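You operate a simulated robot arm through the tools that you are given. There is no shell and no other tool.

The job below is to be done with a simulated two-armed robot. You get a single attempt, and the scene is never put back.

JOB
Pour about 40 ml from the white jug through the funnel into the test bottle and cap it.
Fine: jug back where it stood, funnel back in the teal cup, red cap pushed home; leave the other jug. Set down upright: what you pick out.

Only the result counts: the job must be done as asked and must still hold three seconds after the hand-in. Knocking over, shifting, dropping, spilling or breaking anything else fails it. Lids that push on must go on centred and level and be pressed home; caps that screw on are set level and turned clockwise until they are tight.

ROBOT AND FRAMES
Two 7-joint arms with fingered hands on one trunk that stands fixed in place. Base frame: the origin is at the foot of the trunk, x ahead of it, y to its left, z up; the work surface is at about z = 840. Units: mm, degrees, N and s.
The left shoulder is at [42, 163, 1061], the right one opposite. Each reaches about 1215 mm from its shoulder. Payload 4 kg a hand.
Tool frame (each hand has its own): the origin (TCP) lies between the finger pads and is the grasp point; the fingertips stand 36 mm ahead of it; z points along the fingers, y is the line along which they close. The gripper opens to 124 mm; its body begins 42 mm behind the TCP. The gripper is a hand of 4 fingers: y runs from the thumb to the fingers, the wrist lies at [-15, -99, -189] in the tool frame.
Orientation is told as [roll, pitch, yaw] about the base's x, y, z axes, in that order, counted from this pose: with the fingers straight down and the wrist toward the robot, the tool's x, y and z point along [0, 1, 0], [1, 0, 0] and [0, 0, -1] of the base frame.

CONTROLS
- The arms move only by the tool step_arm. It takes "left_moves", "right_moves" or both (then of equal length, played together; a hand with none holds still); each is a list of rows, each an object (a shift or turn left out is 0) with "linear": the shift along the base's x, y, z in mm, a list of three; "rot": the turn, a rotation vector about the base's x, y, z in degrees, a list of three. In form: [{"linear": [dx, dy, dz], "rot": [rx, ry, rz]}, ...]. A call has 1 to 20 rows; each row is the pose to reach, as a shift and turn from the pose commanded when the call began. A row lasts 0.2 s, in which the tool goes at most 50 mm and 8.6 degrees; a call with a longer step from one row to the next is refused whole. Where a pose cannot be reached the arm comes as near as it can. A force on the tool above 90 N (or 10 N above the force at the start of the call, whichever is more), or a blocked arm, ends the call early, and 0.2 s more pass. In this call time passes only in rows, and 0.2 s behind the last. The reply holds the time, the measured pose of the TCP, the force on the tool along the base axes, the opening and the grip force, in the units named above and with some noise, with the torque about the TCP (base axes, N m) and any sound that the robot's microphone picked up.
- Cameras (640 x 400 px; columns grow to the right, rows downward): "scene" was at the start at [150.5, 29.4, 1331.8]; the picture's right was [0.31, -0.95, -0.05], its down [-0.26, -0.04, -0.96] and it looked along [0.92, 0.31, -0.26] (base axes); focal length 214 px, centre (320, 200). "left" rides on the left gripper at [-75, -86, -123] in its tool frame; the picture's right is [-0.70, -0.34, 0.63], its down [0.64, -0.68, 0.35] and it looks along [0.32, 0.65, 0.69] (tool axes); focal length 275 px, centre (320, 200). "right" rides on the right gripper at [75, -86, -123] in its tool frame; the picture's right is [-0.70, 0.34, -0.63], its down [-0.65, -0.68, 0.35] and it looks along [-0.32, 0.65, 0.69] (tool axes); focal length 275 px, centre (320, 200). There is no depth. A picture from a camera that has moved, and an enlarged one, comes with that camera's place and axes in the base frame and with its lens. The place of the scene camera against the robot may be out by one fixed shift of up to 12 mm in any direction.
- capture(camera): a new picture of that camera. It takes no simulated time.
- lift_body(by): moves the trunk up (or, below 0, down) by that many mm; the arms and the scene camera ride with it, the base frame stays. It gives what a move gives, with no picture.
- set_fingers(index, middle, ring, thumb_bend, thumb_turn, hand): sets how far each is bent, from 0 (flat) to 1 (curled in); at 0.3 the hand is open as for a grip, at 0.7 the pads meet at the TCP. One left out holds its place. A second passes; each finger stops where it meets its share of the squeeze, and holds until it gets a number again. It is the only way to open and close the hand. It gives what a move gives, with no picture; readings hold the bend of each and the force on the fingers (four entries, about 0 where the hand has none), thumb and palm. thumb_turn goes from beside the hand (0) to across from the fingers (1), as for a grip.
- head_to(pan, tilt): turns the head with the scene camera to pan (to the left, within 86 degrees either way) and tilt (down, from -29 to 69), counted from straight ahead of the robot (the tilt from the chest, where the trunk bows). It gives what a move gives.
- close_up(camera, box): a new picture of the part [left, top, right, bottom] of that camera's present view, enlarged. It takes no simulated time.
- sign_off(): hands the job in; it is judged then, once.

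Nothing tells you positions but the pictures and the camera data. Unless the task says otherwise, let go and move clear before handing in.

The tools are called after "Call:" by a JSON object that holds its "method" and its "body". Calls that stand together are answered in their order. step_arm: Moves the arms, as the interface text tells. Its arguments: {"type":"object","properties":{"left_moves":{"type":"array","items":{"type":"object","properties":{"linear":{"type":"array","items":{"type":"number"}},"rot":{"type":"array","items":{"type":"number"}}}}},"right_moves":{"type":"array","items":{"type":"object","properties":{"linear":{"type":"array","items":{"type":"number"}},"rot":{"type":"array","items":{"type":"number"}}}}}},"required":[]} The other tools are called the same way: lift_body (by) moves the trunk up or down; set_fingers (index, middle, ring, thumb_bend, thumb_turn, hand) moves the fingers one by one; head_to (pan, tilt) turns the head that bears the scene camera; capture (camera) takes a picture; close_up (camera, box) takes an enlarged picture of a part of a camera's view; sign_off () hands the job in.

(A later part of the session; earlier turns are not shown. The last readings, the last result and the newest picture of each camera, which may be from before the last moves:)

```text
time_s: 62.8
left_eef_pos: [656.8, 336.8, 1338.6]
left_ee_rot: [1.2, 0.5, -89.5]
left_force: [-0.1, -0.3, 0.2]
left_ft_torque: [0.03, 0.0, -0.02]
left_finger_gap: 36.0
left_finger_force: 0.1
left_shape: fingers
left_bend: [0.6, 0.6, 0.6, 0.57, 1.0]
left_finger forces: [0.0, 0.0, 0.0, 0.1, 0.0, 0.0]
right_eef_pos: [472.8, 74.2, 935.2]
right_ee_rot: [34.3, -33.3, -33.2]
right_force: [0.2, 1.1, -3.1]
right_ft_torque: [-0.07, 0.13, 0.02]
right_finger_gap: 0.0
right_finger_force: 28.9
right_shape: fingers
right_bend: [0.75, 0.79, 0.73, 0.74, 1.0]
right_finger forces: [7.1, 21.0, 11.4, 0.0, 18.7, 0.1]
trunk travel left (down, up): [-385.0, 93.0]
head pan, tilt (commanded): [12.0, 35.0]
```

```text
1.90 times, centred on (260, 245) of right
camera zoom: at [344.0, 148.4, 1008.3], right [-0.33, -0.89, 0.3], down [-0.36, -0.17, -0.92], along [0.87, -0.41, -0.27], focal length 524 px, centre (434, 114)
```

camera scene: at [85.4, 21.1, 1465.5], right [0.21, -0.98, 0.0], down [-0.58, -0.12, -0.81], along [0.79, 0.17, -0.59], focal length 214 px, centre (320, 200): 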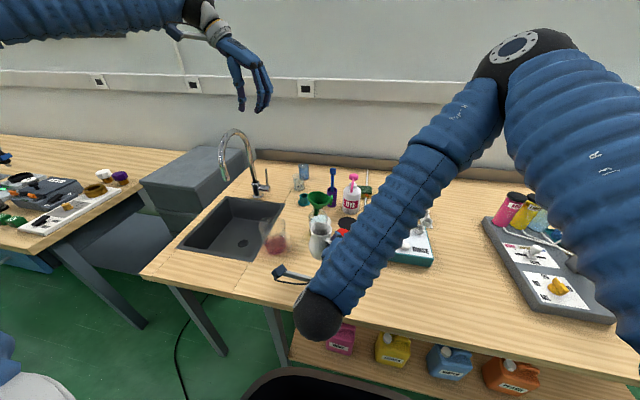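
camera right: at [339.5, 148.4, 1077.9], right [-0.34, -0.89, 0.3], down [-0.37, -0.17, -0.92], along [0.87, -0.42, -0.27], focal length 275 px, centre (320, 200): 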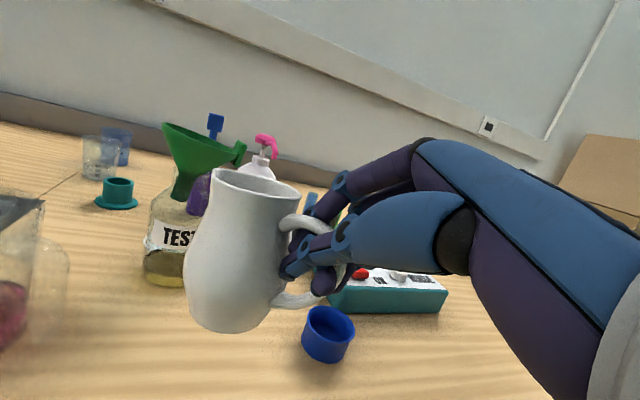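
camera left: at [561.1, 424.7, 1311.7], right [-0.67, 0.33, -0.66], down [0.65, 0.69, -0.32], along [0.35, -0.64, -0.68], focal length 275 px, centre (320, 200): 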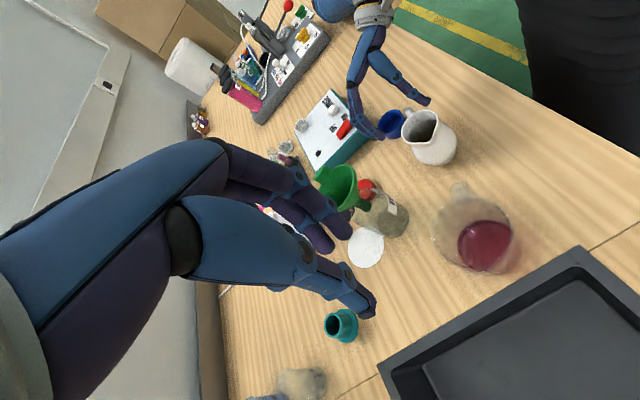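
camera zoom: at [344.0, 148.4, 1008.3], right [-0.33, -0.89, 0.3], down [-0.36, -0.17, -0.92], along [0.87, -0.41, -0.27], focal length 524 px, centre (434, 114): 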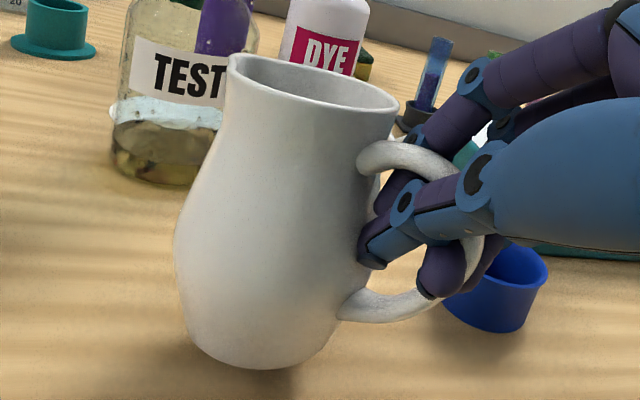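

Compared with the earlier left-camera views, the jug is about 10 mm short in x and 2 mm in y of its original spot. I'll shift it and lower gently to contact.

Call:
{"method": "step_arm", "body": {"right_moves": [{"linear": [5, 1, -1]}, {"linear": [10, 2, -3]}, {"linear": [10, 2, -6]}, {"linear": [10, 2, -9]}]}}

Call:
{"method": "close_up", "body": {"camera": "left", "box": [380, 90, 480, 190]}}

Call:
{"method": "close_up", "body": {"camera": "right", "box": [160, 200, 360, 380]}}

```text
time_s: 63.8
left_eef_pos: [656.0, 336.5, 1338.8]
left_ee_rot: [1.2, 0.5, -89.6]
left_force: [-0.1, -0.5, 0.6]
left_ft_torque: [0.02, 0.03, -0.01]
left_finger_gap: 35.6
left_finger_force: 0.2
left_shape: fingers
left_bend: [0.6, 0.6, 0.6, 0.57, 1.0]
left_finger forces: [0.1, 0.1, 0.1, 0.0, 0.0, 0.0]
right_eef_pos: [483.7, 75.1, 928.4]
right_ee_rot: [34.2, -33.2, -33.1]
right_force: [-0.3, 0.4, -3.2]
right_ft_torque: [-0.09, 0.14, 0.03]
right_finger_gap: 0.0
right_finger_force: 29.1
right_shape: fingers
right_bend: [0.75, 0.79, 0.73, 0.74, 1.0]
right_finger forces: [7.2, 21.1, 11.4, 0.1, 18.7, 0.1]
trunk travel left (down, up): [-385.0, 93.0]
head pan, tilt (commanded): [12.0, 35.0]
```

```text
4.00 times, centred on (430, 140) of left
camera zoom: at [579.2, 420.0, 1460.8], right [-0.69, 0.34, -0.65], down [0.65, 0.69, -0.33], along [0.34, -0.64, -0.69], focal length 1101 px, centre (-120, 440)
```

zoom: 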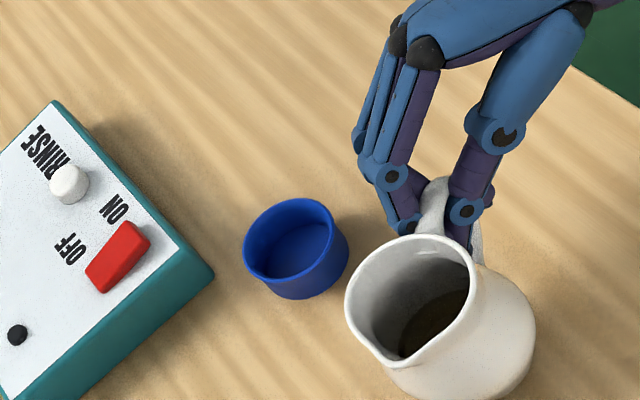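

```text
2.22 times, centred on (260, 290) of right
camera zoom: at [354.0, 150.7, 1000.1], right [-0.33, -0.89, 0.3], down [-0.37, -0.17, -0.92], along [0.87, -0.41, -0.27], focal length 612 px, centre (453, 0)
```

zoom: 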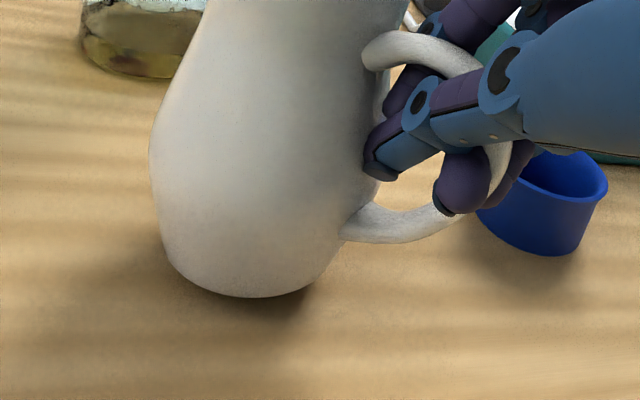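

The jug's outline now matches its original place within a few mm. I'll lower in small steps until the table takes its weight.

Call:
{"method": "step_arm", "body": {"right_moves": [{"linear": [0, 0, -2]}, {"linear": [0, 0, -4]}]}}

Call:
{"method": "step_arm", "body": {"right_moves": [{"linear": [0, 0, -2]}, {"linear": [0, 0, -3]}]}}

Call:
{"method": "close_up", "body": {"camera": "right", "box": [160, 200, 360, 380]}}

```text
time_s: 64.4
left_eef_pos: [656.8, 335.5, 1338.3]
left_ee_rot: [1.2, 0.5, -89.5]
left_force: [1.1, -0.3, 0.5]
left_ft_torque: [-0.01, 0.0, 0.02]
left_finger_gap: 35.6
left_finger_force: 0.1
left_shape: fingers
left_bend: [0.6, 0.6, 0.6, 0.57, 1.0]
left_finger forces: [0.0, 0.1, 0.0, 0.0, 0.0, 0.0]
right_eef_pos: [482.4, 76.7, 922.9]
right_ee_rot: [34.1, -33.3, -33.1]
right_force: [-0.5, -0.1, -3.2]
right_ft_torque: [-0.1, 0.14, 0.02]
right_finger_gap: 0.0
right_finger_force: 29.4
right_shape: fingers
right_bend: [0.75, 0.79, 0.73, 0.74, 1.0]
right_finger forces: [7.1, 21.0, 11.4, 0.0, 18.7, 0.0]
trunk travel left (down, up): [-385.0, 93.0]
head pan, tilt (commanded): [12.0, 35.0]
```

```text
time_s: 65.0
left_eef_pos: [655.2, 336.2, 1340.2]
left_ee_rot: [1.3, 0.5, -89.5]
left_force: [-0.6, 0.0, -0.5]
left_ft_torque: [-0.01, -0.01, 0.01]
left_finger_gap: 35.8
left_finger_force: 0.1
left_shape: fingers
left_bend: [0.6, 0.6, 0.6, 0.57, 1.0]
left_finger forces: [0.0, 0.0, 0.1, 0.0, 0.1, 0.0]
right_eef_pos: [482.9, 74.9, 921.2]
right_ee_rot: [34.2, -33.3, -33.2]
right_force: [-1.9, -0.6, 2.1]
right_ft_torque: [-0.01, -0.07, 0.0]
right_finger_gap: 0.1
right_finger_force: 27.0
right_shape: fingers
right_bend: [0.75, 0.79, 0.73, 0.74, 1.0]
right_finger forces: [6.3, 18.7, 11.8, 0.1, 17.7, 0.0]
trunk travel left (down, up): [-385.0, 93.0]
head pan, tilt (commanded): [12.0, 35.0]
```

```text
2.22 times, centred on (260, 290) of right
camera zoom: at [353.6, 149.9, 993.1], right [-0.34, -0.89, 0.3], down [-0.36, -0.17, -0.92], along [0.87, -0.41, -0.27], focal length 612 px, centre (453, 0)
```

zoom: 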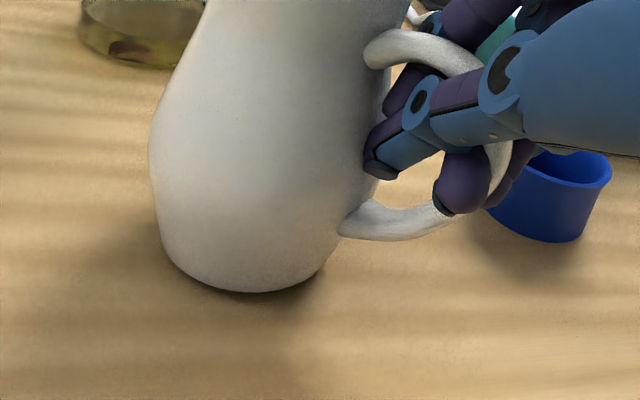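

The table has taken the jug's weight. I'll open the right fingers in small steps and watch that the jug stays put.

Call:
{"method": "set_fingers", "body": {"hand": "right", "index": 0.7, "middle": 0.72, "ring": 0.7, "thumb_bend": 0.7}}

Call:
{"method": "close_up", "body": {"camera": "right", "box": [160, 140, 360, 350]}}

Call:
{"method": "close_up", "body": {"camera": "left", "box": [380, 90, 480, 190]}}

```text
time_s: 66.0
left_eef_pos: [657.0, 335.4, 1338.6]
left_ee_rot: [1.2, 0.5, -89.6]
left_force: [1.1, -0.4, 0.6]
left_ft_torque: [0.01, 0.02, 0.03]
left_finger_gap: 35.8
left_finger_force: 0.1
left_shape: fingers
left_bend: [0.6, 0.6, 0.6, 0.57, 1.0]
left_finger forces: [0.0, 0.0, 0.1, 0.1, 0.0, 0.0]
right_eef_pos: [483.6, 74.7, 920.1]
right_ee_rot: [34.1, -33.3, -33.1]
right_force: [0.0, 0.3, -0.8]
right_ft_torque: [0.01, 0.03, -0.01]
right_finger_gap: 4.6
right_finger_force: 2.2
right_shape: fingers
right_bend: [0.69, 0.72, 0.7, 0.7, 1.0]
right_finger forces: [1.9, 0.0, 0.0, 0.0, 2.1, 0.0]
trunk travel left (down, up): [-385.0, 93.0]
head pan, tilt (commanded): [12.0, 35.0]
```

```text
1.90 times, centred on (260, 245) of right
camera zoom: at [353.7, 150.0, 992.9], right [-0.33, -0.89, 0.3], down [-0.37, -0.17, -0.92], along [0.87, -0.41, -0.27], focal length 524 px, centre (434, 114)
```

zoom: 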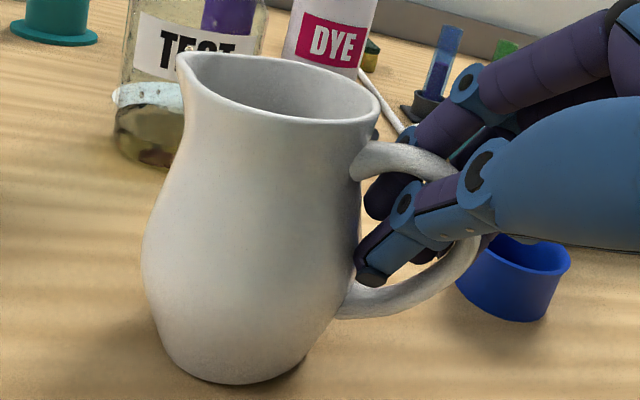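

```text
4.00 times, centred on (430, 140) of left
camera zoom: at [579.0, 419.9, 1460.9], right [-0.69, 0.34, -0.65], down [0.65, 0.69, -0.33], along [0.34, -0.64, -0.69], focal length 1101 px, centre (-120, 440)
```

zoom: 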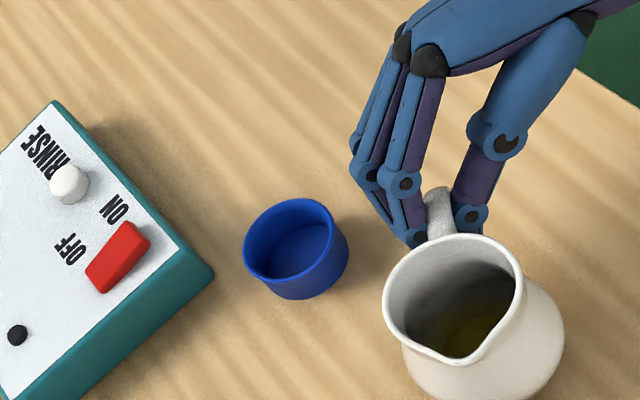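

The jug settled upright on release, with its spout nearly back to the original direction, but it shifted by perhaps 15–20 mm. I'll finish releasing first, then measure its position properly.

Call:
{"method": "set_fingers", "body": {"hand": "right", "index": 0.6, "middle": 0.6, "ring": 0.6, "thumb_bend": 0.6}}

Call:
{"method": "set_fingers", "body": {"hand": "right", "index": 0.45, "middle": 0.45, "ring": 0.45, "thumb_bend": 0.45}}

Call:
{"method": "close_up", "body": {"camera": "right", "box": [130, 140, 400, 380]}}

Call:
{"method": "close_up", "body": {"camera": "left", "box": [380, 90, 480, 190]}}

Call:
{"method": "close_up", "body": {"camera": "scene", "box": [280, 200, 380, 300]}}

```text
time_s: 67.0
left_eef_pos: [657.2, 335.4, 1338.7]
left_ee_rot: [1.2, 0.4, -89.5]
left_force: [0.2, 0.2, 0.1]
left_ft_torque: [0.01, -0.01, 0.03]
left_finger_gap: 35.7
left_finger_force: 0.1
left_shape: fingers
left_bend: [0.6, 0.6, 0.6, 0.57, 1.0]
left_finger forces: [0.1, 0.1, 0.0, 0.0, 0.1, 0.1]
right_eef_pos: [483.5, 75.0, 919.8]
right_ee_rot: [34.1, -33.3, -33.1]
right_force: [0.5, 0.4, -0.6]
right_ft_torque: [-0.01, 0.0, -0.04]
right_finger_gap: 30.9
right_finger_force: 0.1
right_shape: fingers
right_bend: [0.6, 0.6, 0.6, 0.6, 1.0]
right_finger forces: [0.1, 0.1, 0.1, 0.0, 0.0, 0.0]
trunk travel left (down, up): [-385.0, 93.0]
head pan, tilt (commanded): [12.0, 35.0]
```

```text
time_s: 68.0
left_eef_pos: [657.6, 336.8, 1338.6]
left_ee_rot: [1.1, 0.5, -89.5]
left_force: [-0.7, -0.6, -0.8]
left_ft_torque: [-0.02, 0.02, 0.01]
left_finger_gap: 35.8
left_finger_force: 0.0
left_shape: fingers
left_bend: [0.6, 0.6, 0.6, 0.57, 1.0]
left_finger forces: [0.0, 0.1, 0.0, 0.0, 0.1, 0.1]
right_eef_pos: [483.3, 75.1, 920.3]
right_ee_rot: [34.0, -33.3, -33.1]
right_force: [-0.4, 0.2, 0.1]
right_ft_torque: [0.07, 0.0, -0.03]
right_finger_gap: 77.3
right_finger_force: 0.1
right_shape: fingers
right_bend: [0.45, 0.45, 0.45, 0.45, 0.99]
right_finger forces: [0.0, 0.1, 0.0, 0.1, 0.0, 0.0]
trunk travel left (down, up): [-385.0, 93.0]
head pan, tilt (commanded): [12.0, 35.0]
```

```text
1.67 times, centred on (265, 260) of right
camera zoom: at [353.7, 149.9, 992.9], right [-0.33, -0.89, 0.3], down [-0.37, -0.17, -0.92], along [0.87, -0.41, -0.27], focal length 459 px, centre (412, 100)
```

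zoom: 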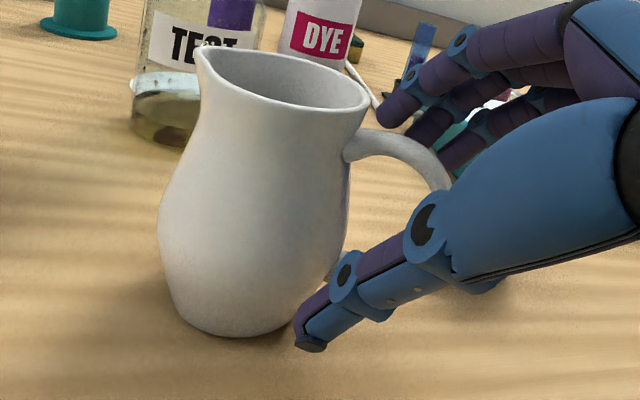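

```text
4.00 times, centred on (430, 140) of left
camera zoom: at [578.9, 419.9, 1461.0], right [-0.69, 0.34, -0.65], down [0.65, 0.69, -0.33], along [0.34, -0.64, -0.69], focal length 1101 px, centre (-120, 440)
```

zoom: 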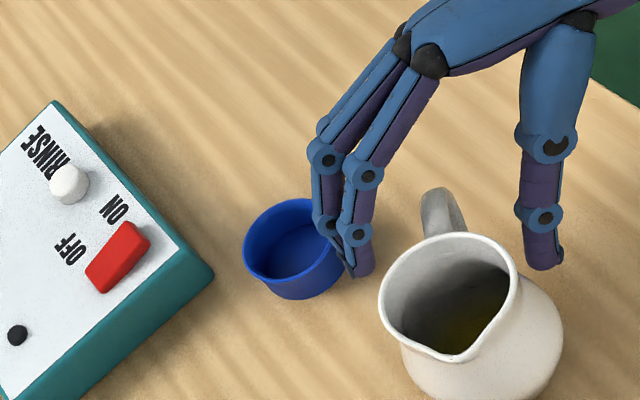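

```text
4.00 times, centred on (330, 250) of scene
camera zoom: at [86.0, 19.3, 1465.5], right [0.21, -0.98, 0.0], down [-0.58, -0.12, -0.81], along [0.79, 0.17, -0.59], focal length 858 px, centre (280, 0)
```

zoom: 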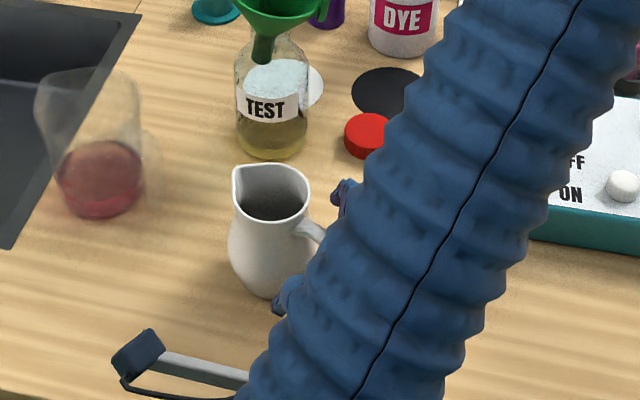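

The jug is free and standing upright. I'll back the right hand out along its fingers, then up and away to the right.

Call:
{"method": "step_arm", "body": {"right_moves": [{"linear": [-10, -3, 10]}, {"linear": [-24, -8, 24]}, {"linear": [-40, -13, 40]}, {"linear": [-55, -18, 60]}, {"linear": [-55, -22, 90]}, {"linear": [-45, -40, 125]}, {"linear": [-25, -70, 160]}, {"linear": [0, -105, 190]}, {"linear": [20, -140, 220]}, {"linear": [40, -180, 245]}]}}

Call:
{"method": "capture", "body": {"camera": "scene"}}

Call:
{"method": "close_up", "body": {"camera": "left", "box": [380, 90, 480, 190]}}

```text
refused: row 7 steps farther than a row can; nothing moved
```

```text
taken
camera scene: at [86.0, 19.3, 1465.5], right [0.21, -0.98, 0.0], down [-0.58, -0.12, -0.81], along [0.79, 0.17, -0.59], focal length 214 px, centre (320, 200)
```

scene: 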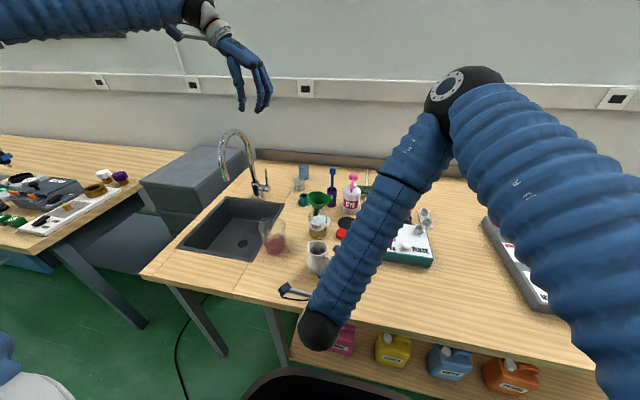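

```text
4.00 times, centred on (430, 140) of left
camera zoom: at [578.9, 419.9, 1461.0], right [-0.69, 0.34, -0.65], down [0.65, 0.69, -0.33], along [0.34, -0.64, -0.69], focal length 1101 px, centre (-120, 440)
```

zoom: 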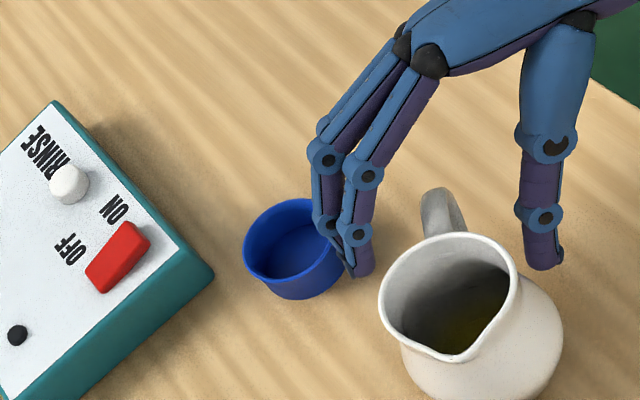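

That call was refused for one overlong step, so nothing moved. I'll repeat it with shorter steps.

Call:
{"method": "step_arm", "body": {"right_moves": [{"linear": [-10, -3, 10]}, {"linear": [-24, -8, 24]}, {"linear": [-40, -13, 40]}, {"linear": [-55, -18, 60]}, {"linear": [-55, -22, 90]}, {"linear": [-48, -36, 122]}, {"linear": [-36, -56, 152]}, {"linear": [-20, -80, 180]}, {"linear": [-2, -108, 205]}, {"linear": [14, -138, 228]}, {"linear": [30, -172, 245]}, {"linear": [40, -210, 250]}]}}

Call:
{"method": "capture", "body": {"camera": "scene"}}

Call:
{"method": "close_up", "body": {"camera": "left", "box": [380, 90, 480, 190]}}

```text
time_s: 70.6
left_eef_pos: [656.2, 334.0, 1338.9]
left_ee_rot: [1.3, 0.6, -89.5]
left_force: [-0.2, 0.8, 0.5]
left_ft_torque: [0.03, 0.01, 0.02]
left_finger_gap: 35.6
left_finger_force: 0.0
left_shape: fingers
left_bend: [0.6, 0.6, 0.6, 0.57, 1.0]
left_finger forces: [0.0, 0.1, 0.0, 0.0, 0.0, 0.1]
right_eef_pos: [577.2, -112.3, 1174.6]
right_ee_rot: [34.2, -33.3, -33.2]
right_force: [0.7, 0.2, 0.7]
right_ft_torque: [0.04, -0.02, 0.03]
right_finger_gap: 77.4
right_finger_force: 0.1
right_shape: fingers
right_bend: [0.45, 0.45, 0.45, 0.45, 0.99]
right_finger forces: [0.0, 0.0, 0.0, 0.0, 0.0, 0.0]
right hand out of reach, approached as far as the arm can: row 6, 7, 8, 9, 10, 11, 12
trunk travel left (down, up): [-385.0, 93.0]
head pan, tilt (commanded): [12.0, 35.0]
```

```text
taken
camera scene: at [85.7, 17.2, 1465.6], right [0.21, -0.98, -0.01], down [-0.58, -0.12, -0.81], along [0.79, 0.17, -0.59], focal length 214 px, centre (320, 200)
```

scene: 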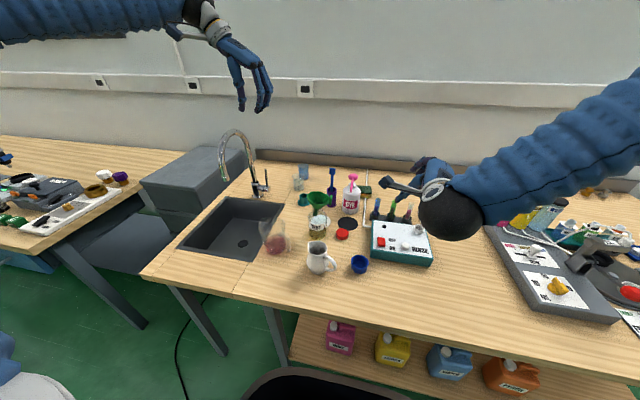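

```text
4.00 times, centred on (430, 140) of left
camera zoom: at [578.4, 418.0, 1461.9], right [-0.69, 0.34, -0.65], down [0.65, 0.69, -0.32], along [0.34, -0.64, -0.69], focal length 1101 px, centre (-120, 440)
```

zoom: 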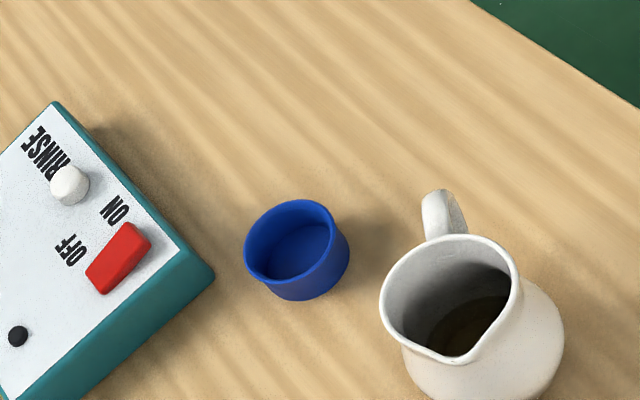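

The right hand is clear. I'll take the same zoomed views as before the grasp to compare the jug's position directly.

Call:
{"method": "close_up", "body": {"camera": "scene", "box": [305, 225, 375, 280]}}

Call:
{"method": "close_up", "body": {"camera": "left", "box": [400, 110, 470, 180]}}

Call:
{"method": "close_up", "body": {"camera": "scene", "box": [302, 208, 338, 246]}}

```text
7.27 times, centred on (340, 252) of scene
camera zoom: at [85.7, 17.2, 1465.6], right [0.21, -0.98, -0.01], down [-0.58, -0.12, -0.81], along [0.79, 0.17, -0.59], focal length 1560 px, centre (174, -182)
```

zoom: 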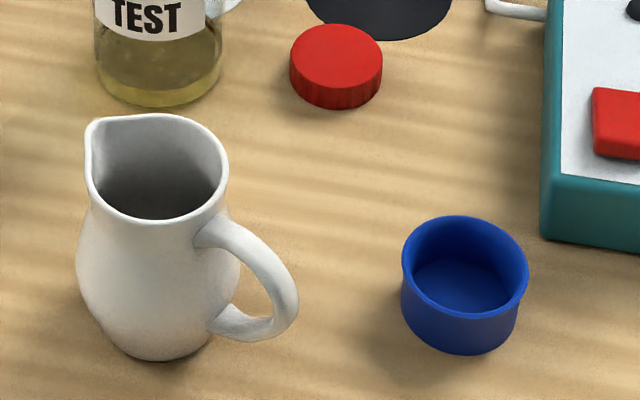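

```text
5.71 times, centred on (435, 145) of left
camera zoom: at [578.4, 418.0, 1461.9], right [-0.69, 0.34, -0.65], down [0.65, 0.69, -0.32], along [0.34, -0.64, -0.69], focal length 1573 px, centre (-337, 514)
```

zoom: 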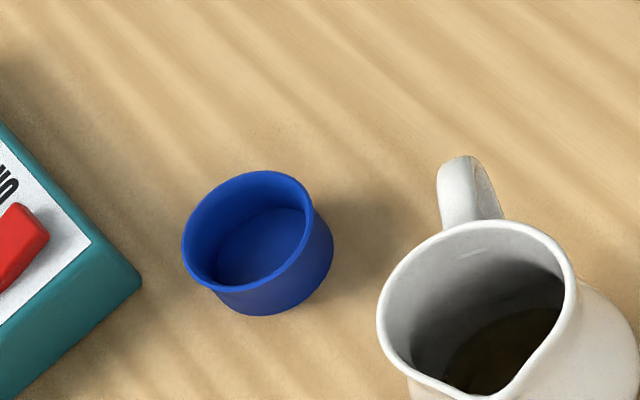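

```text
10.53 times, centred on (320, 227) of scene
camera zoom: at [85.7, 17.2, 1465.6], right [0.21, -0.98, -0.01], down [-0.58, -0.12, -0.81], along [0.79, 0.17, -0.59], focal length 2258 px, centre (320, -84)
```

zoom: 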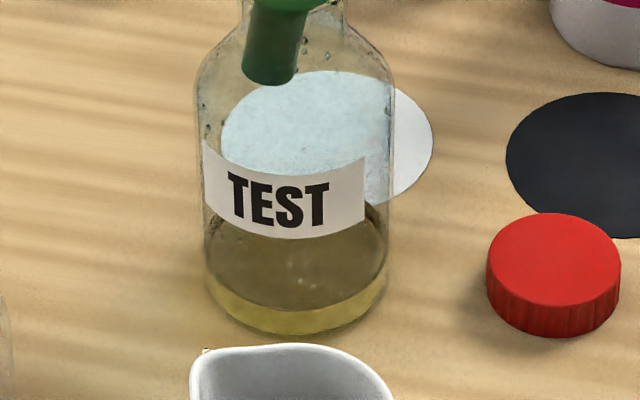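

The jug's base is about 7 mm nearer and 13 mm left of its original spot. Before moving on, I'll recheck the bottle level at the same zoom as earlier, because the band looks taller now.

Call:
{"method": "close_up", "body": {"camera": "scene", "box": [310, 234, 326, 244]}}

Call:
{"method": "close_up", "body": {"camera": "left", "box": [405, 210, 445, 250]}}

Call:
{"method": "close_up", "body": {"camera": "left", "box": [360, 160, 460, 260]}}

```text
16.00 times, centred on (318, 239) of scene
camera zoom: at [85.7, 17.2, 1465.6], right [0.21, -0.98, -0.01], down [-0.58, -0.12, -0.81], along [0.79, 0.17, -0.59], focal length 3432 px, centre (352, -424)
```

zoom: 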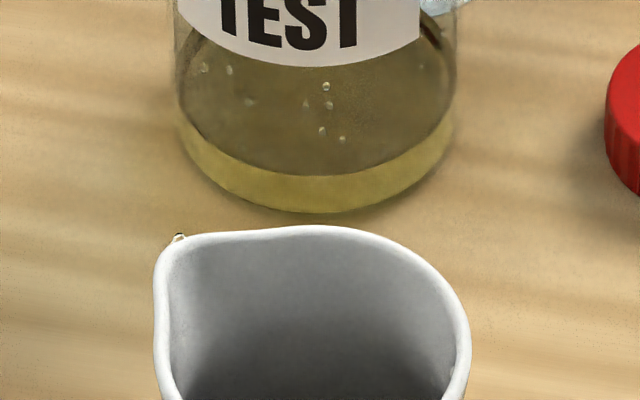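

```text
10.00 times, centred on (425, 230) of left
camera zoom: at [578.4, 418.0, 1461.9], right [-0.69, 0.34, -0.65], down [0.65, 0.69, -0.32], along [0.34, -0.64, -0.69], focal length 2753 px, centre (-730, -100)
```

zoom: 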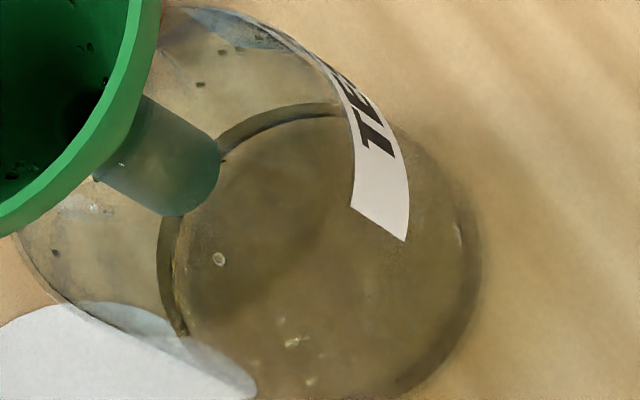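

```text
4.00 times, centred on (410, 210) of left
camera zoom: at [578.4, 418.0, 1461.9], right [-0.69, 0.34, -0.65], down [0.65, 0.69, -0.32], along [0.34, -0.64, -0.69], focal length 1101 px, centre (-40, 160)
```

zoom: 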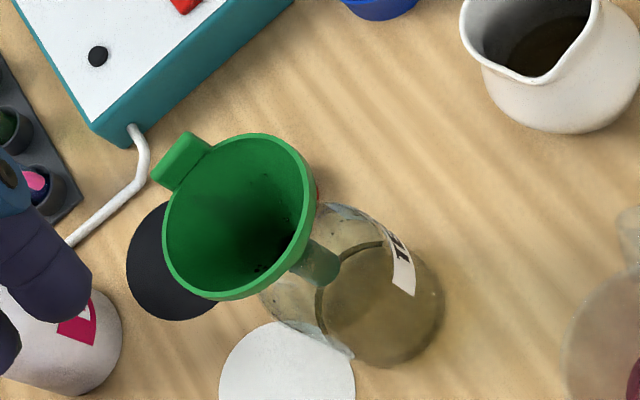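

The level reads about 11.5 mm, close to 40 ml, so it's unchanged. Next is the funnel: I'll view it from all three cameras to locate its tab.

Call:
{"method": "close_up", "body": {"camera": "scene", "box": [295, 185, 345, 235]}}

Call:
{"method": "close_up", "body": {"camera": "left", "box": [375, 175, 445, 245]}}

Call:
{"method": "capture", "body": {"camera": "right"}}

```text
8.00 times, centred on (320, 210) of scene
camera zoom: at [85.7, 17.2, 1465.6], right [0.21, -0.98, -0.01], down [-0.58, -0.12, -0.81], along [0.79, 0.17, -0.59], focal length 1716 px, centre (320, 120)
```

zoom: 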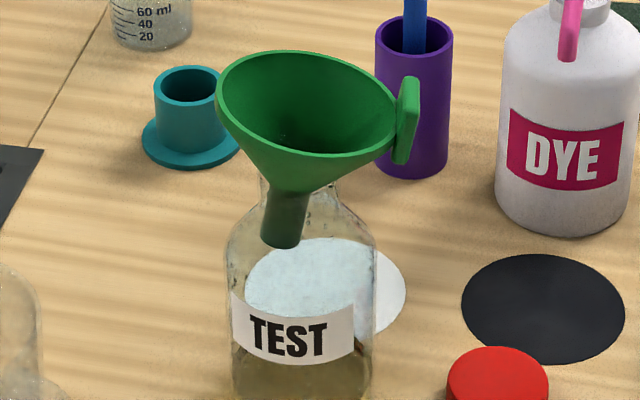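

```text
5.71 times, centred on (410, 210) of left
camera zoom: at [578.4, 418.0, 1461.9], right [-0.69, 0.34, -0.65], down [0.65, 0.69, -0.32], along [0.34, -0.64, -0.69], focal length 1573 px, centre (-194, 143)
```

zoom: 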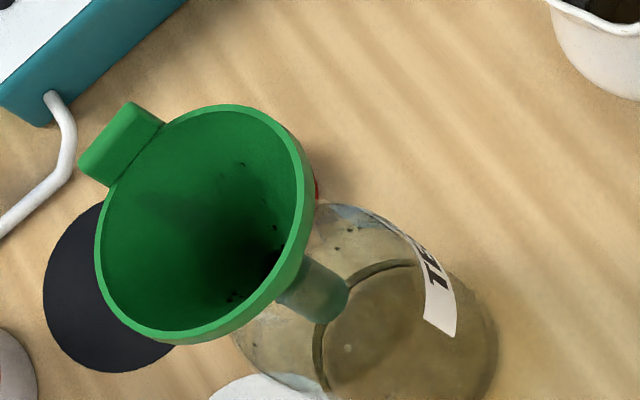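

```text
taken
camera right: at [447.5, -37.9, 1246.6], right [-0.33, -0.9, 0.3], down [-0.37, -0.17, -0.92], along [0.87, -0.41, -0.27], focal length 275 px, centre (320, 200)
```

right: 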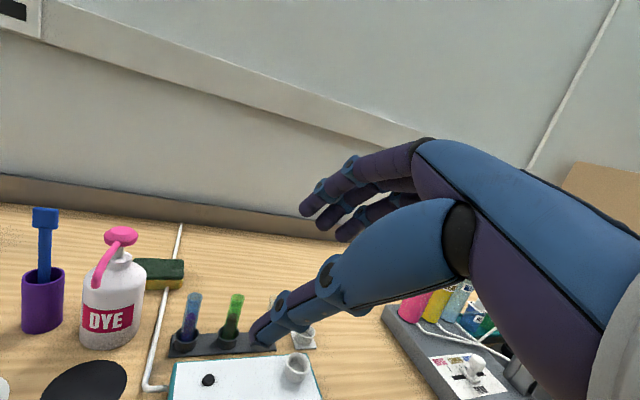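

The funnel tab is at about (688, 108, 1015), pointing to about −81°, with the rim centre near (681, 151, 1015). I'll bring the left hand above it, tilted about 13° so the pads match the tab.

Call:
{"method": "set_fingers", "body": {"hand": "left", "index": 0.5, "middle": 0.5, "ring": 0.5, "thumb_bend": 0.5}}

Call:
{"method": "step_arm", "body": {"left_moves": [{"linear": [4.4, -31, -20], "rot": [1.5, 0.4, 1.1]}, {"linear": [8.9, -62, -44], "rot": [3, 0.8, 2.2]}, {"linear": [13.3, -93, -70], "rot": [4.6, 1.3, 3.3]}, {"linear": [17.8, -124, -98], "rot": [6.1, 1.7, 4.4]}, {"linear": [22.2, -156, -126], "rot": [7.6, 2.1, 5.5]}, {"linear": [26.6, -187, -154], "rot": [9.1, 2.5, 6.6]}, {"linear": [31, -218, -182], "rot": [10.7, 3, 7.7]}, {"linear": [35.5, -249, -209], "rot": [12.2, 3.4, 8.8]}]}}

Call:
{"method": "capture", "body": {"camera": "left"}}

Call:
{"method": "close_up", "body": {"camera": "scene", "box": [290, 155, 360, 235]}}

```text
time_s: 71.6
left_eef_pos: [657.2, 335.3, 1339.9]
left_ee_rot: [1.2, 0.6, -89.5]
left_force: [0.5, -0.8, -0.2]
left_ft_torque: [0.05, -0.01, 0.03]
left_finger_gap: 61.8
left_finger_force: 0.0
left_shape: fingers
left_bend: [0.5, 0.5, 0.5, 0.5, 1.0]
left_finger forces: [0.0, 0.0, 0.0, 0.0, 0.1, 0.1]
right_eef_pos: [577.0, -111.6, 1175.3]
right_ee_rot: [34.1, -33.2, -33.2]
right_force: [0.2, 0.0, -0.1]
right_ft_torque: [0.0, -0.01, -0.02]
right_finger_gap: 77.2
right_finger_force: 0.1
right_shape: fingers
right_bend: [0.45, 0.45, 0.45, 0.45, 0.99]
right_finger forces: [0.0, 0.0, 0.1, 0.0, 0.0, 0.0]
trunk travel left (down, up): [-385.0, 93.0]
head pan, tilt (commanded): [12.0, 35.0]
```

```text
time_s: 73.4
left_eef_pos: [694.4, 86.2, 1130.4]
left_ee_rot: [-1.2, 13.0, -81.0]
left_force: [0.0, 0.4, -0.3]
left_ft_torque: [0.0, 0.03, 0.01]
left_finger_gap: 62.2
left_finger_force: 0.1
left_shape: fingers
left_bend: [0.5, 0.5, 0.5, 0.5, 1.0]
left_finger forces: [0.1, 0.1, 0.0, 0.0, 0.1, 0.1]
right_eef_pos: [577.6, -110.2, 1173.7]
right_ee_rot: [34.1, -33.1, -33.1]
right_force: [0.1, -0.2, -0.1]
right_ft_torque: [-0.01, 0.02, 0.0]
right_finger_gap: 77.4
right_finger_force: 0.0
right_shape: fingers
right_bend: [0.45, 0.45, 0.45, 0.45, 0.99]
right_finger forces: [0.0, 0.1, 0.1, 0.1, 0.0, 0.1]
trunk travel left (down, up): [-385.0, 93.0]
head pan, tilt (commanded): [12.0, 35.0]
```

```text
taken
camera left: at [613.5, 129.1, 1271.2], right [-0.77, 0.35, -0.53], down [0.51, 0.84, -0.2], along [0.37, -0.42, -0.83], focal length 275 px, centre (320, 200)
```

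left: 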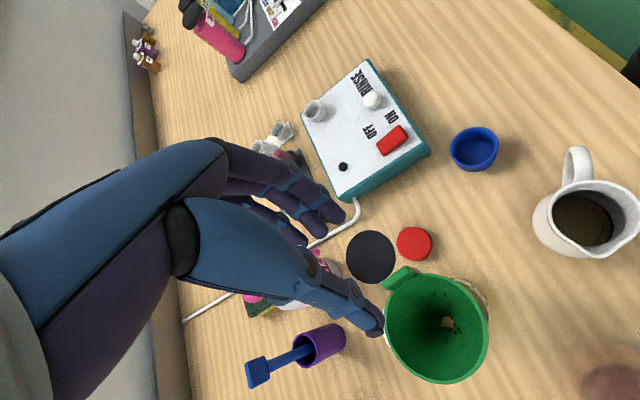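

```text
5.00 times, centred on (325, 195) of scene
camera zoom: at [87.5, 18.5, 1465.3], right [0.21, -0.98, -0.01], down [-0.58, -0.12, -0.81], along [0.79, 0.17, -0.59], focal length 1072 px, centre (295, 225)
```

zoom: 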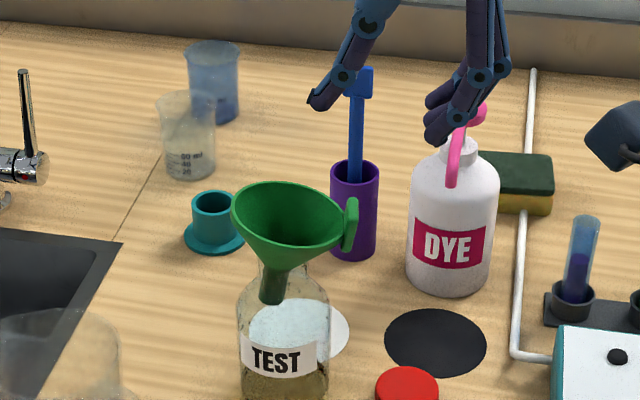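

The tab position is confirmed at about (688, 110). Descending most of the way and checking.

Call:
{"method": "step_arm", "body": {"left_moves": [{"linear": [-1.5, 3, -20]}, {"linear": [-3, 6.5, -40]}, {"linear": [-4.2, 9.5, -56]}, {"linear": [-4.9, 11.5, -68]}]}}

Call:
{"method": "close_up", "body": {"camera": "left", "box": [300, 200, 500, 390]}}

Call:
{"method": "close_up", "body": {"camera": "scene", "box": [295, 170, 355, 230]}}

```text
time_s: 74.4
left_eef_pos: [688.0, 97.5, 1063.1]
left_ee_rot: [-1.1, 12.9, -81.1]
left_force: [-1.0, 0.4, -0.5]
left_ft_torque: [0.0, 0.01, -0.03]
left_finger_gap: 62.1
left_finger_force: 0.1
left_shape: fingers
left_bend: [0.5, 0.5, 0.5, 0.5, 1.0]
left_finger forces: [0.1, 0.1, 0.0, 0.0, 0.0, 0.1]
right_eef_pos: [577.4, -111.1, 1173.2]
right_ee_rot: [34.1, -33.2, -33.0]
right_force: [0.4, -0.5, -0.2]
right_ft_torque: [0.0, 0.03, 0.01]
right_finger_gap: 77.5
right_finger_force: 0.0
right_shape: fingers
right_bend: [0.45, 0.45, 0.45, 0.45, 0.99]
right_finger forces: [0.0, 0.0, 0.0, 0.0, 0.0, 0.1]
trunk travel left (down, up): [-385.0, 93.0]
head pan, tilt (commanded): [12.0, 35.0]
```

```text
2.11 times, centred on (400, 295) of left
camera zoom: at [608.2, 141.2, 1203.4], right [-0.77, 0.35, -0.53], down [0.51, 0.84, -0.2], along [0.37, -0.42, -0.83], focal length 580 px, centre (152, 0)
```

zoom: 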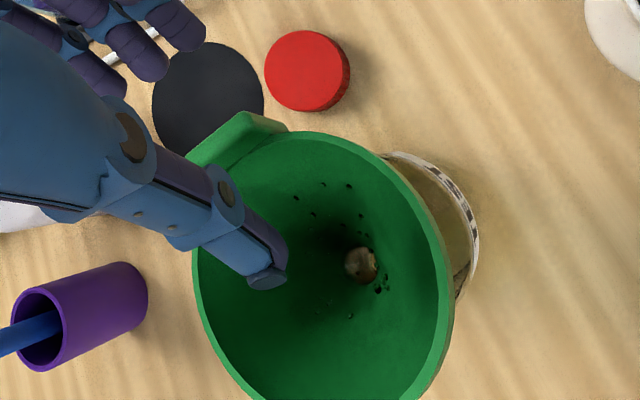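

```text
6.67 times, centred on (325, 200) of scene
camera zoom: at [86.5, 19.0, 1465.5], right [0.21, -0.98, 0.0], down [-0.58, -0.12, -0.81], along [0.79, 0.17, -0.59], focal length 1430 px, centre (287, 200)
```

zoom: 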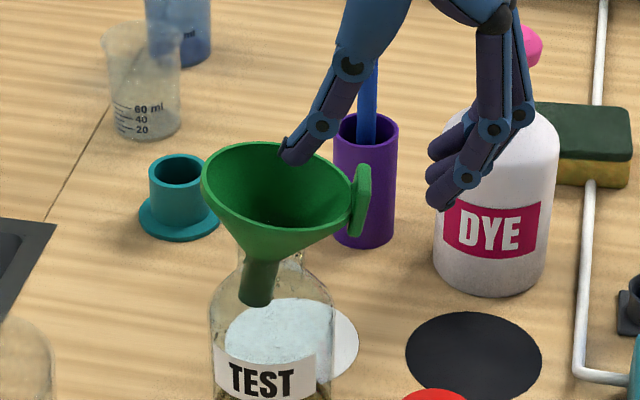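

Thumb and fingers straddle the tab. Lowering 7 mm more and closing partway.

Call:
{"method": "step_arm", "body": {"left_moves": [{"linear": [0, 1, -4]}, {"linear": [0, 1.5, -7]}]}}

Call:
{"method": "set_fingers", "body": {"hand": "left", "index": 0.62, "middle": 0.62, "ring": 0.62, "thumb_bend": 0.61}}

Call:
{"method": "close_up", "body": {"camera": "scene", "box": [305, 180, 355, 230]}}

Call:
{"method": "close_up", "body": {"camera": "left", "box": [320, 200, 460, 330]}}

```text
time_s: 75.0
left_eef_pos: [687.3, 100.0, 1055.2]
left_ee_rot: [-1.2, 13.0, -81.0]
left_force: [-0.6, -1.0, -0.5]
left_ft_torque: [0.03, -0.01, -0.02]
left_finger_gap: 62.0
left_finger_force: 0.1
left_shape: fingers
left_bend: [0.5, 0.5, 0.5, 0.5, 1.0]
left_finger forces: [0.0, 0.1, 0.0, 0.0, 0.1, 0.0]
right_eef_pos: [576.8, -110.0, 1173.9]
right_ee_rot: [34.1, -33.2, -33.0]
right_force: [-0.7, 0.8, 0.6]
right_ft_torque: [-0.02, -0.01, -0.03]
right_finger_gap: 77.3
right_finger_force: 0.0
right_shape: fingers
right_bend: [0.45, 0.45, 0.45, 0.45, 0.99]
right_finger forces: [0.0, 0.0, 0.0, 0.0, 0.0, 0.0]
trunk travel left (down, up): [-385.0, 93.0]
head pan, tilt (commanded): [12.0, 35.0]
```

```text
time_s: 76.0
left_eef_pos: [687.7, 98.9, 1055.3]
left_ee_rot: [-1.1, 12.9, -81.1]
left_force: [-0.3, -0.6, 0.2]
left_ft_torque: [-0.04, 0.01, -0.03]
left_finger_gap: 27.0
left_finger_force: 0.1
left_shape: fingers
left_bend: [0.62, 0.62, 0.62, 0.61, 1.0]
left_finger forces: [0.0, 0.1, 0.0, 0.0, 0.1, 0.0]
right_eef_pos: [576.9, -111.7, 1173.5]
right_ee_rot: [34.2, -33.2, -33.0]
right_force: [-0.7, -0.2, -0.5]
right_ft_torque: [0.0, 0.01, 0.04]
right_finger_gap: 77.2
right_finger_force: 0.0
right_shape: fingers
right_bend: [0.45, 0.45, 0.45, 0.45, 0.99]
right_finger forces: [0.0, 0.1, 0.0, 0.0, 0.1, 0.0]
trunk travel left (down, up): [-385.0, 93.0]
head pan, tilt (commanded): [12.0, 35.0]
```

```text
8.00 times, centred on (330, 205) of scene
camera zoom: at [86.0, 19.0, 1465.5], right [0.21, -0.98, 0.0], down [-0.58, -0.12, -0.81], along [0.79, 0.17, -0.59], focal length 1716 px, centre (240, 160)
```

zoom: 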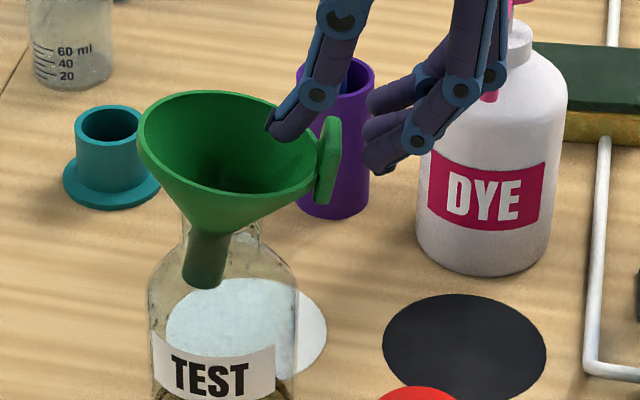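

```text
3.08 times, centred on (390, 265) of left
camera zoom: at [607.7, 142.8, 1196.1], right [-0.77, 0.35, -0.53], down [0.51, 0.84, -0.2], along [0.37, -0.42, -0.83], focal length 847 px, centre (105, 0)
```

zoom: 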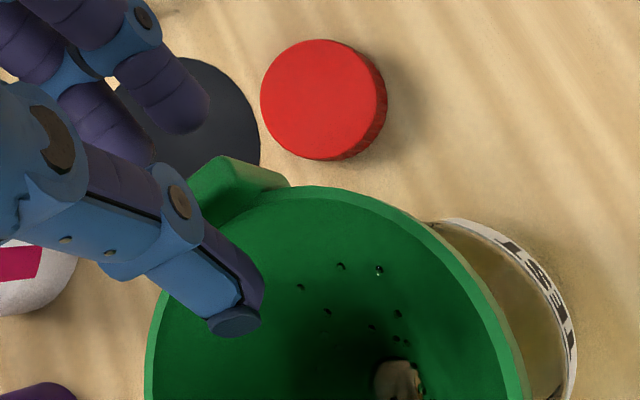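

The thumb sits a bit high and close to the tab. I'll shift the hand 3 mm inward and 5 mm down, then close on the tab.

Call:
{"method": "step_arm", "body": {"left_moves": [{"linear": [-0.5, 3, 0]}, {"linear": [-0.5, 3, -5]}]}}

Call:
{"method": "set_fingers", "body": {"hand": "left", "index": 0.67, "middle": 0.67, "ring": 0.67, "thumb_bend": 0.65}}

Call:
{"method": "close_up", "body": {"camera": "scene", "box": [305, 180, 355, 230]}}

Call:
{"method": "close_up", "body": {"camera": "left", "box": [320, 200, 460, 330]}}

```text
time_s: 76.6
left_eef_pos: [687.6, 101.8, 1049.6]
left_ee_rot: [-1.2, 13.0, -81.0]
left_force: [0.4, 0.2, -0.2]
left_ft_torque: [0.03, 0.0, -0.03]
left_finger_gap: 26.8
left_finger_force: 0.1
left_shape: fingers
left_bend: [0.62, 0.62, 0.62, 0.61, 1.0]
left_finger forces: [0.0, 0.0, 0.0, 0.0, 0.0, 0.1]
right_eef_pos: [577.0, -110.2, 1173.8]
right_ee_rot: [34.1, -33.2, -33.1]
right_force: [0.8, -1.6, 0.0]
right_ft_torque: [0.0, 0.02, -0.01]
right_finger_gap: 77.3
right_finger_force: 0.0
right_shape: fingers
right_bend: [0.45, 0.45, 0.45, 0.45, 0.99]
right_finger forces: [0.1, 0.0, 0.1, 0.1, 0.1, 0.0]
trunk travel left (down, up): [-385.0, 93.0]
head pan, tilt (commanded): [12.0, 35.0]
```

```text
time_s: 77.6
left_eef_pos: [685.5, 101.8, 1049.3]
left_ee_rot: [-1.1, 13.0, -80.9]
left_force: [-0.5, -0.3, -0.6]
left_ft_torque: [-0.01, 0.02, 0.02]
left_finger_gap: 13.5
left_finger_force: 0.1
left_shape: fingers
left_bend: [0.67, 0.67, 0.67, 0.65, 1.0]
left_finger forces: [0.2, 0.1, 0.0, 0.0, 0.0, 0.1]
right_eef_pos: [576.8, -111.0, 1173.6]
right_ee_rot: [34.1, -33.3, -33.1]
right_force: [0.2, 0.0, -0.1]
right_ft_torque: [-0.02, 0.01, -0.02]
right_finger_gap: 77.8
right_finger_force: 0.1
right_shape: fingers
right_bend: [0.45, 0.45, 0.45, 0.45, 0.99]
right_finger forces: [0.0, 0.0, 0.0, 0.0, 0.1, 0.1]
trunk travel left (down, up): [-385.0, 93.0]
head pan, tilt (commanded): [12.0, 35.0]
```

```text
8.00 times, centred on (330, 205) of scene
camera zoom: at [86.0, 18.9, 1465.5], right [0.21, -0.98, 0.0], down [-0.58, -0.12, -0.81], along [0.79, 0.17, -0.59], focal length 1716 px, centre (240, 160)
```

zoom: 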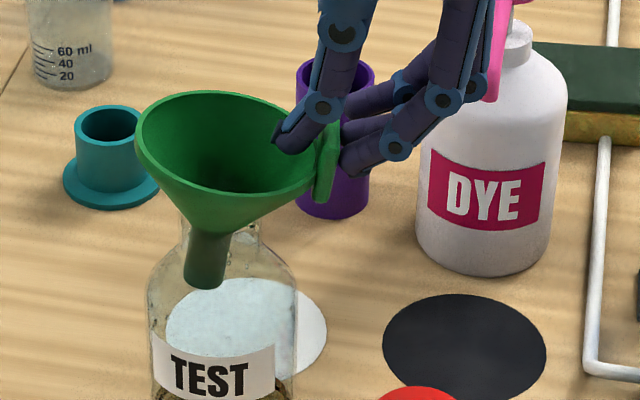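

```text
3.08 times, centred on (390, 265) of left
camera zoom: at [606.9, 145.8, 1190.6], right [-0.77, 0.35, -0.53], down [0.51, 0.84, -0.2], along [0.37, -0.42, -0.83], focal length 847 px, centre (105, 0)
```

zoom: 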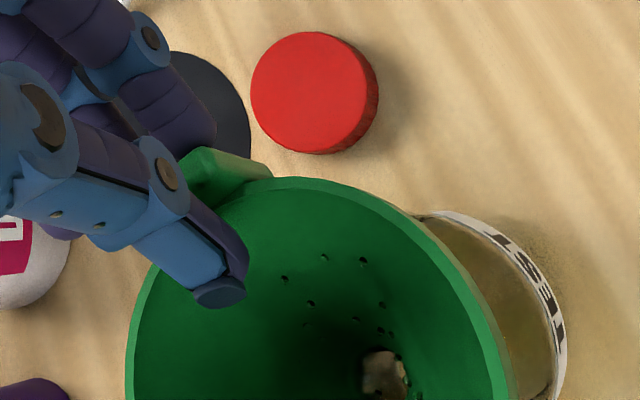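

Contact is just starting. Squeezing to the same setting that held it before.

Call:
{"method": "set_fingers", "body": {"hand": "left", "index": 0.76, "middle": 0.76, "ring": 0.76, "thumb_bend": 0.76}}

Call:
{"method": "close_up", "body": {"camera": "scene", "box": [295, 180, 355, 250]}}

Call:
{"method": "close_up", "body": {"camera": "left", "box": [320, 200, 500, 380]}}

```text
time_s: 78.6
left_eef_pos: [687.0, 103.1, 1049.8]
left_ee_rot: [-1.1, 13.0, -80.9]
left_force: [0.7, -1.1, -0.4]
left_ft_torque: [-0.03, -0.01, -0.02]
left_finger_gap: 7.9
left_finger_force: 18.6
left_shape: fingers
left_bend: [0.72, 0.72, 0.76, 0.67, 1.0]
left_finger forces: [8.3, 8.9, 0.0, 0.0, 19.8, 0.0]
right_eef_pos: [576.6, -111.0, 1173.7]
right_ee_rot: [34.2, -33.2, -33.1]
right_force: [-0.2, 0.1, 0.1]
right_ft_torque: [-0.05, -0.01, 0.01]
right_finger_gap: 77.4
right_finger_force: 0.1
right_shape: fingers
right_bend: [0.45, 0.45, 0.45, 0.45, 0.99]
right_finger forces: [0.0, 0.0, 0.0, 0.0, 0.0, 0.1]
trunk travel left (down, up): [-385.0, 93.0]
head pan, tilt (commanded): [12.0, 35.0]
```

```text
5.71 times, centred on (325, 215) of scene
camera zoom: at [86.0, 18.9, 1465.5], right [0.21, -0.98, 0.0], down [-0.58, -0.12, -0.81], along [0.79, 0.17, -0.59], focal length 1226 px, centre (291, 114)
```

zoom: 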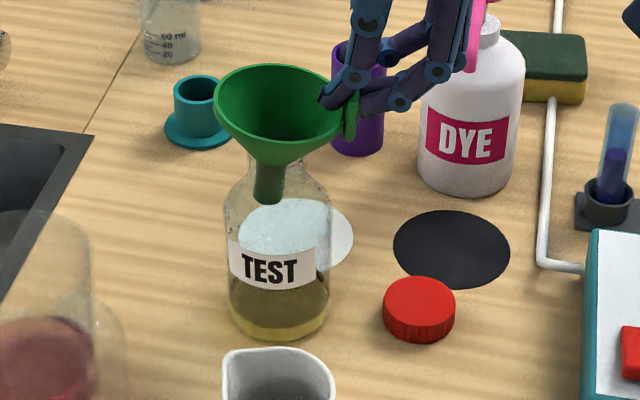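

```text
2.22 times, centred on (410, 290) of left
camera zoom: at [606.9, 145.9, 1190.6], right [-0.77, 0.35, -0.53], down [0.51, 0.84, -0.2], along [0.37, -0.42, -0.83], focal length 612 px, centre (120, 0)
```

zoom: 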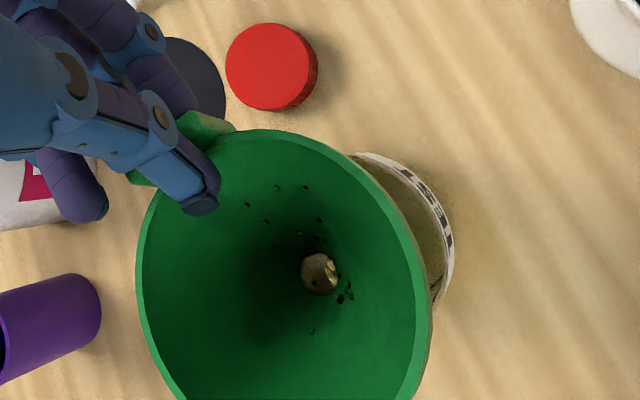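

The funnel is held level, and the bottle stands straight. Lifting slowly straight up.

Call:
{"method": "step_arm", "body": {"left_moves": [{"linear": [0, 0, 6]}, {"linear": [0, 0, 14]}, {"linear": [0, 0, 24]}, {"linear": [0, 0, 34]}]}}

Call:
{"method": "close_up", "body": {"camera": "scene", "box": [295, 170, 355, 250]}}

Call:
{"method": "close_up", "body": {"camera": "left", "box": [320, 200, 500, 380]}}

```text
time_s: 79.6
left_eef_pos: [685.7, 101.6, 1084.1]
left_ee_rot: [-1.0, 13.0, -80.8]
left_force: [0.2, -1.1, -0.1]
left_ft_torque: [-0.04, -0.04, 0.0]
left_finger_gap: 7.9
left_finger_force: 19.3
left_shape: fingers
left_bend: [0.73, 0.73, 0.76, 0.67, 1.0]
left_finger forces: [8.4, 9.9, 0.0, 0.0, 20.3, 0.1]
right_eef_pos: [576.6, -110.7, 1174.8]
right_ee_rot: [34.1, -33.1, -33.1]
right_force: [0.4, 1.0, -0.2]
right_ft_torque: [-0.01, 0.02, -0.02]
right_finger_gap: 77.5
right_finger_force: 0.0
right_shape: fingers
right_bend: [0.45, 0.45, 0.45, 0.45, 0.99]
right_finger forces: [0.0, 0.1, 0.1, 0.0, 0.1, 0.0]
trunk travel left (down, up): [-385.0, 93.0]
head pan, tilt (commanded): [12.0, 35.0]
```

```text
5.00 times, centred on (325, 210) of scene
camera zoom: at [85.7, 18.9, 1465.6], right [0.21, -0.98, 0.0], down [-0.58, -0.12, -0.81], along [0.79, 0.17, -0.59], focal length 1072 px, centre (295, 150)
```

zoom: 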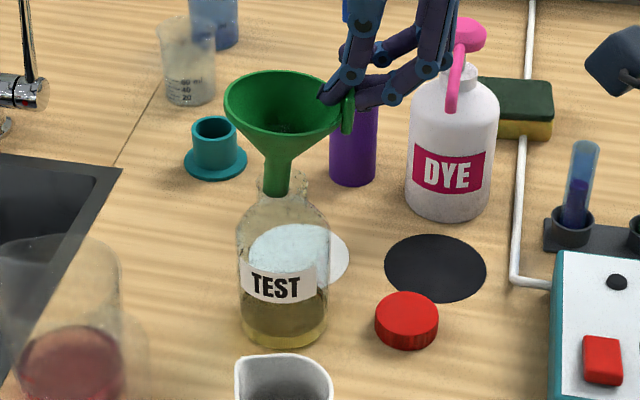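

```text
2.22 times, centred on (410, 290) of left
camera zoom: at [606.5, 145.7, 1224.7], right [-0.77, 0.35, -0.53], down [0.51, 0.84, -0.2], along [0.37, -0.42, -0.83], focal length 612 px, centre (120, 0)
```

zoom: 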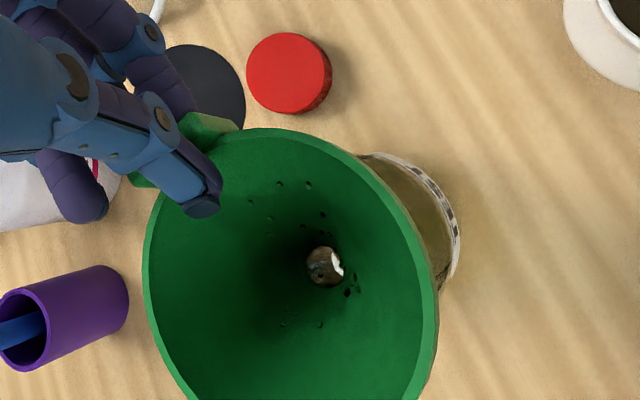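

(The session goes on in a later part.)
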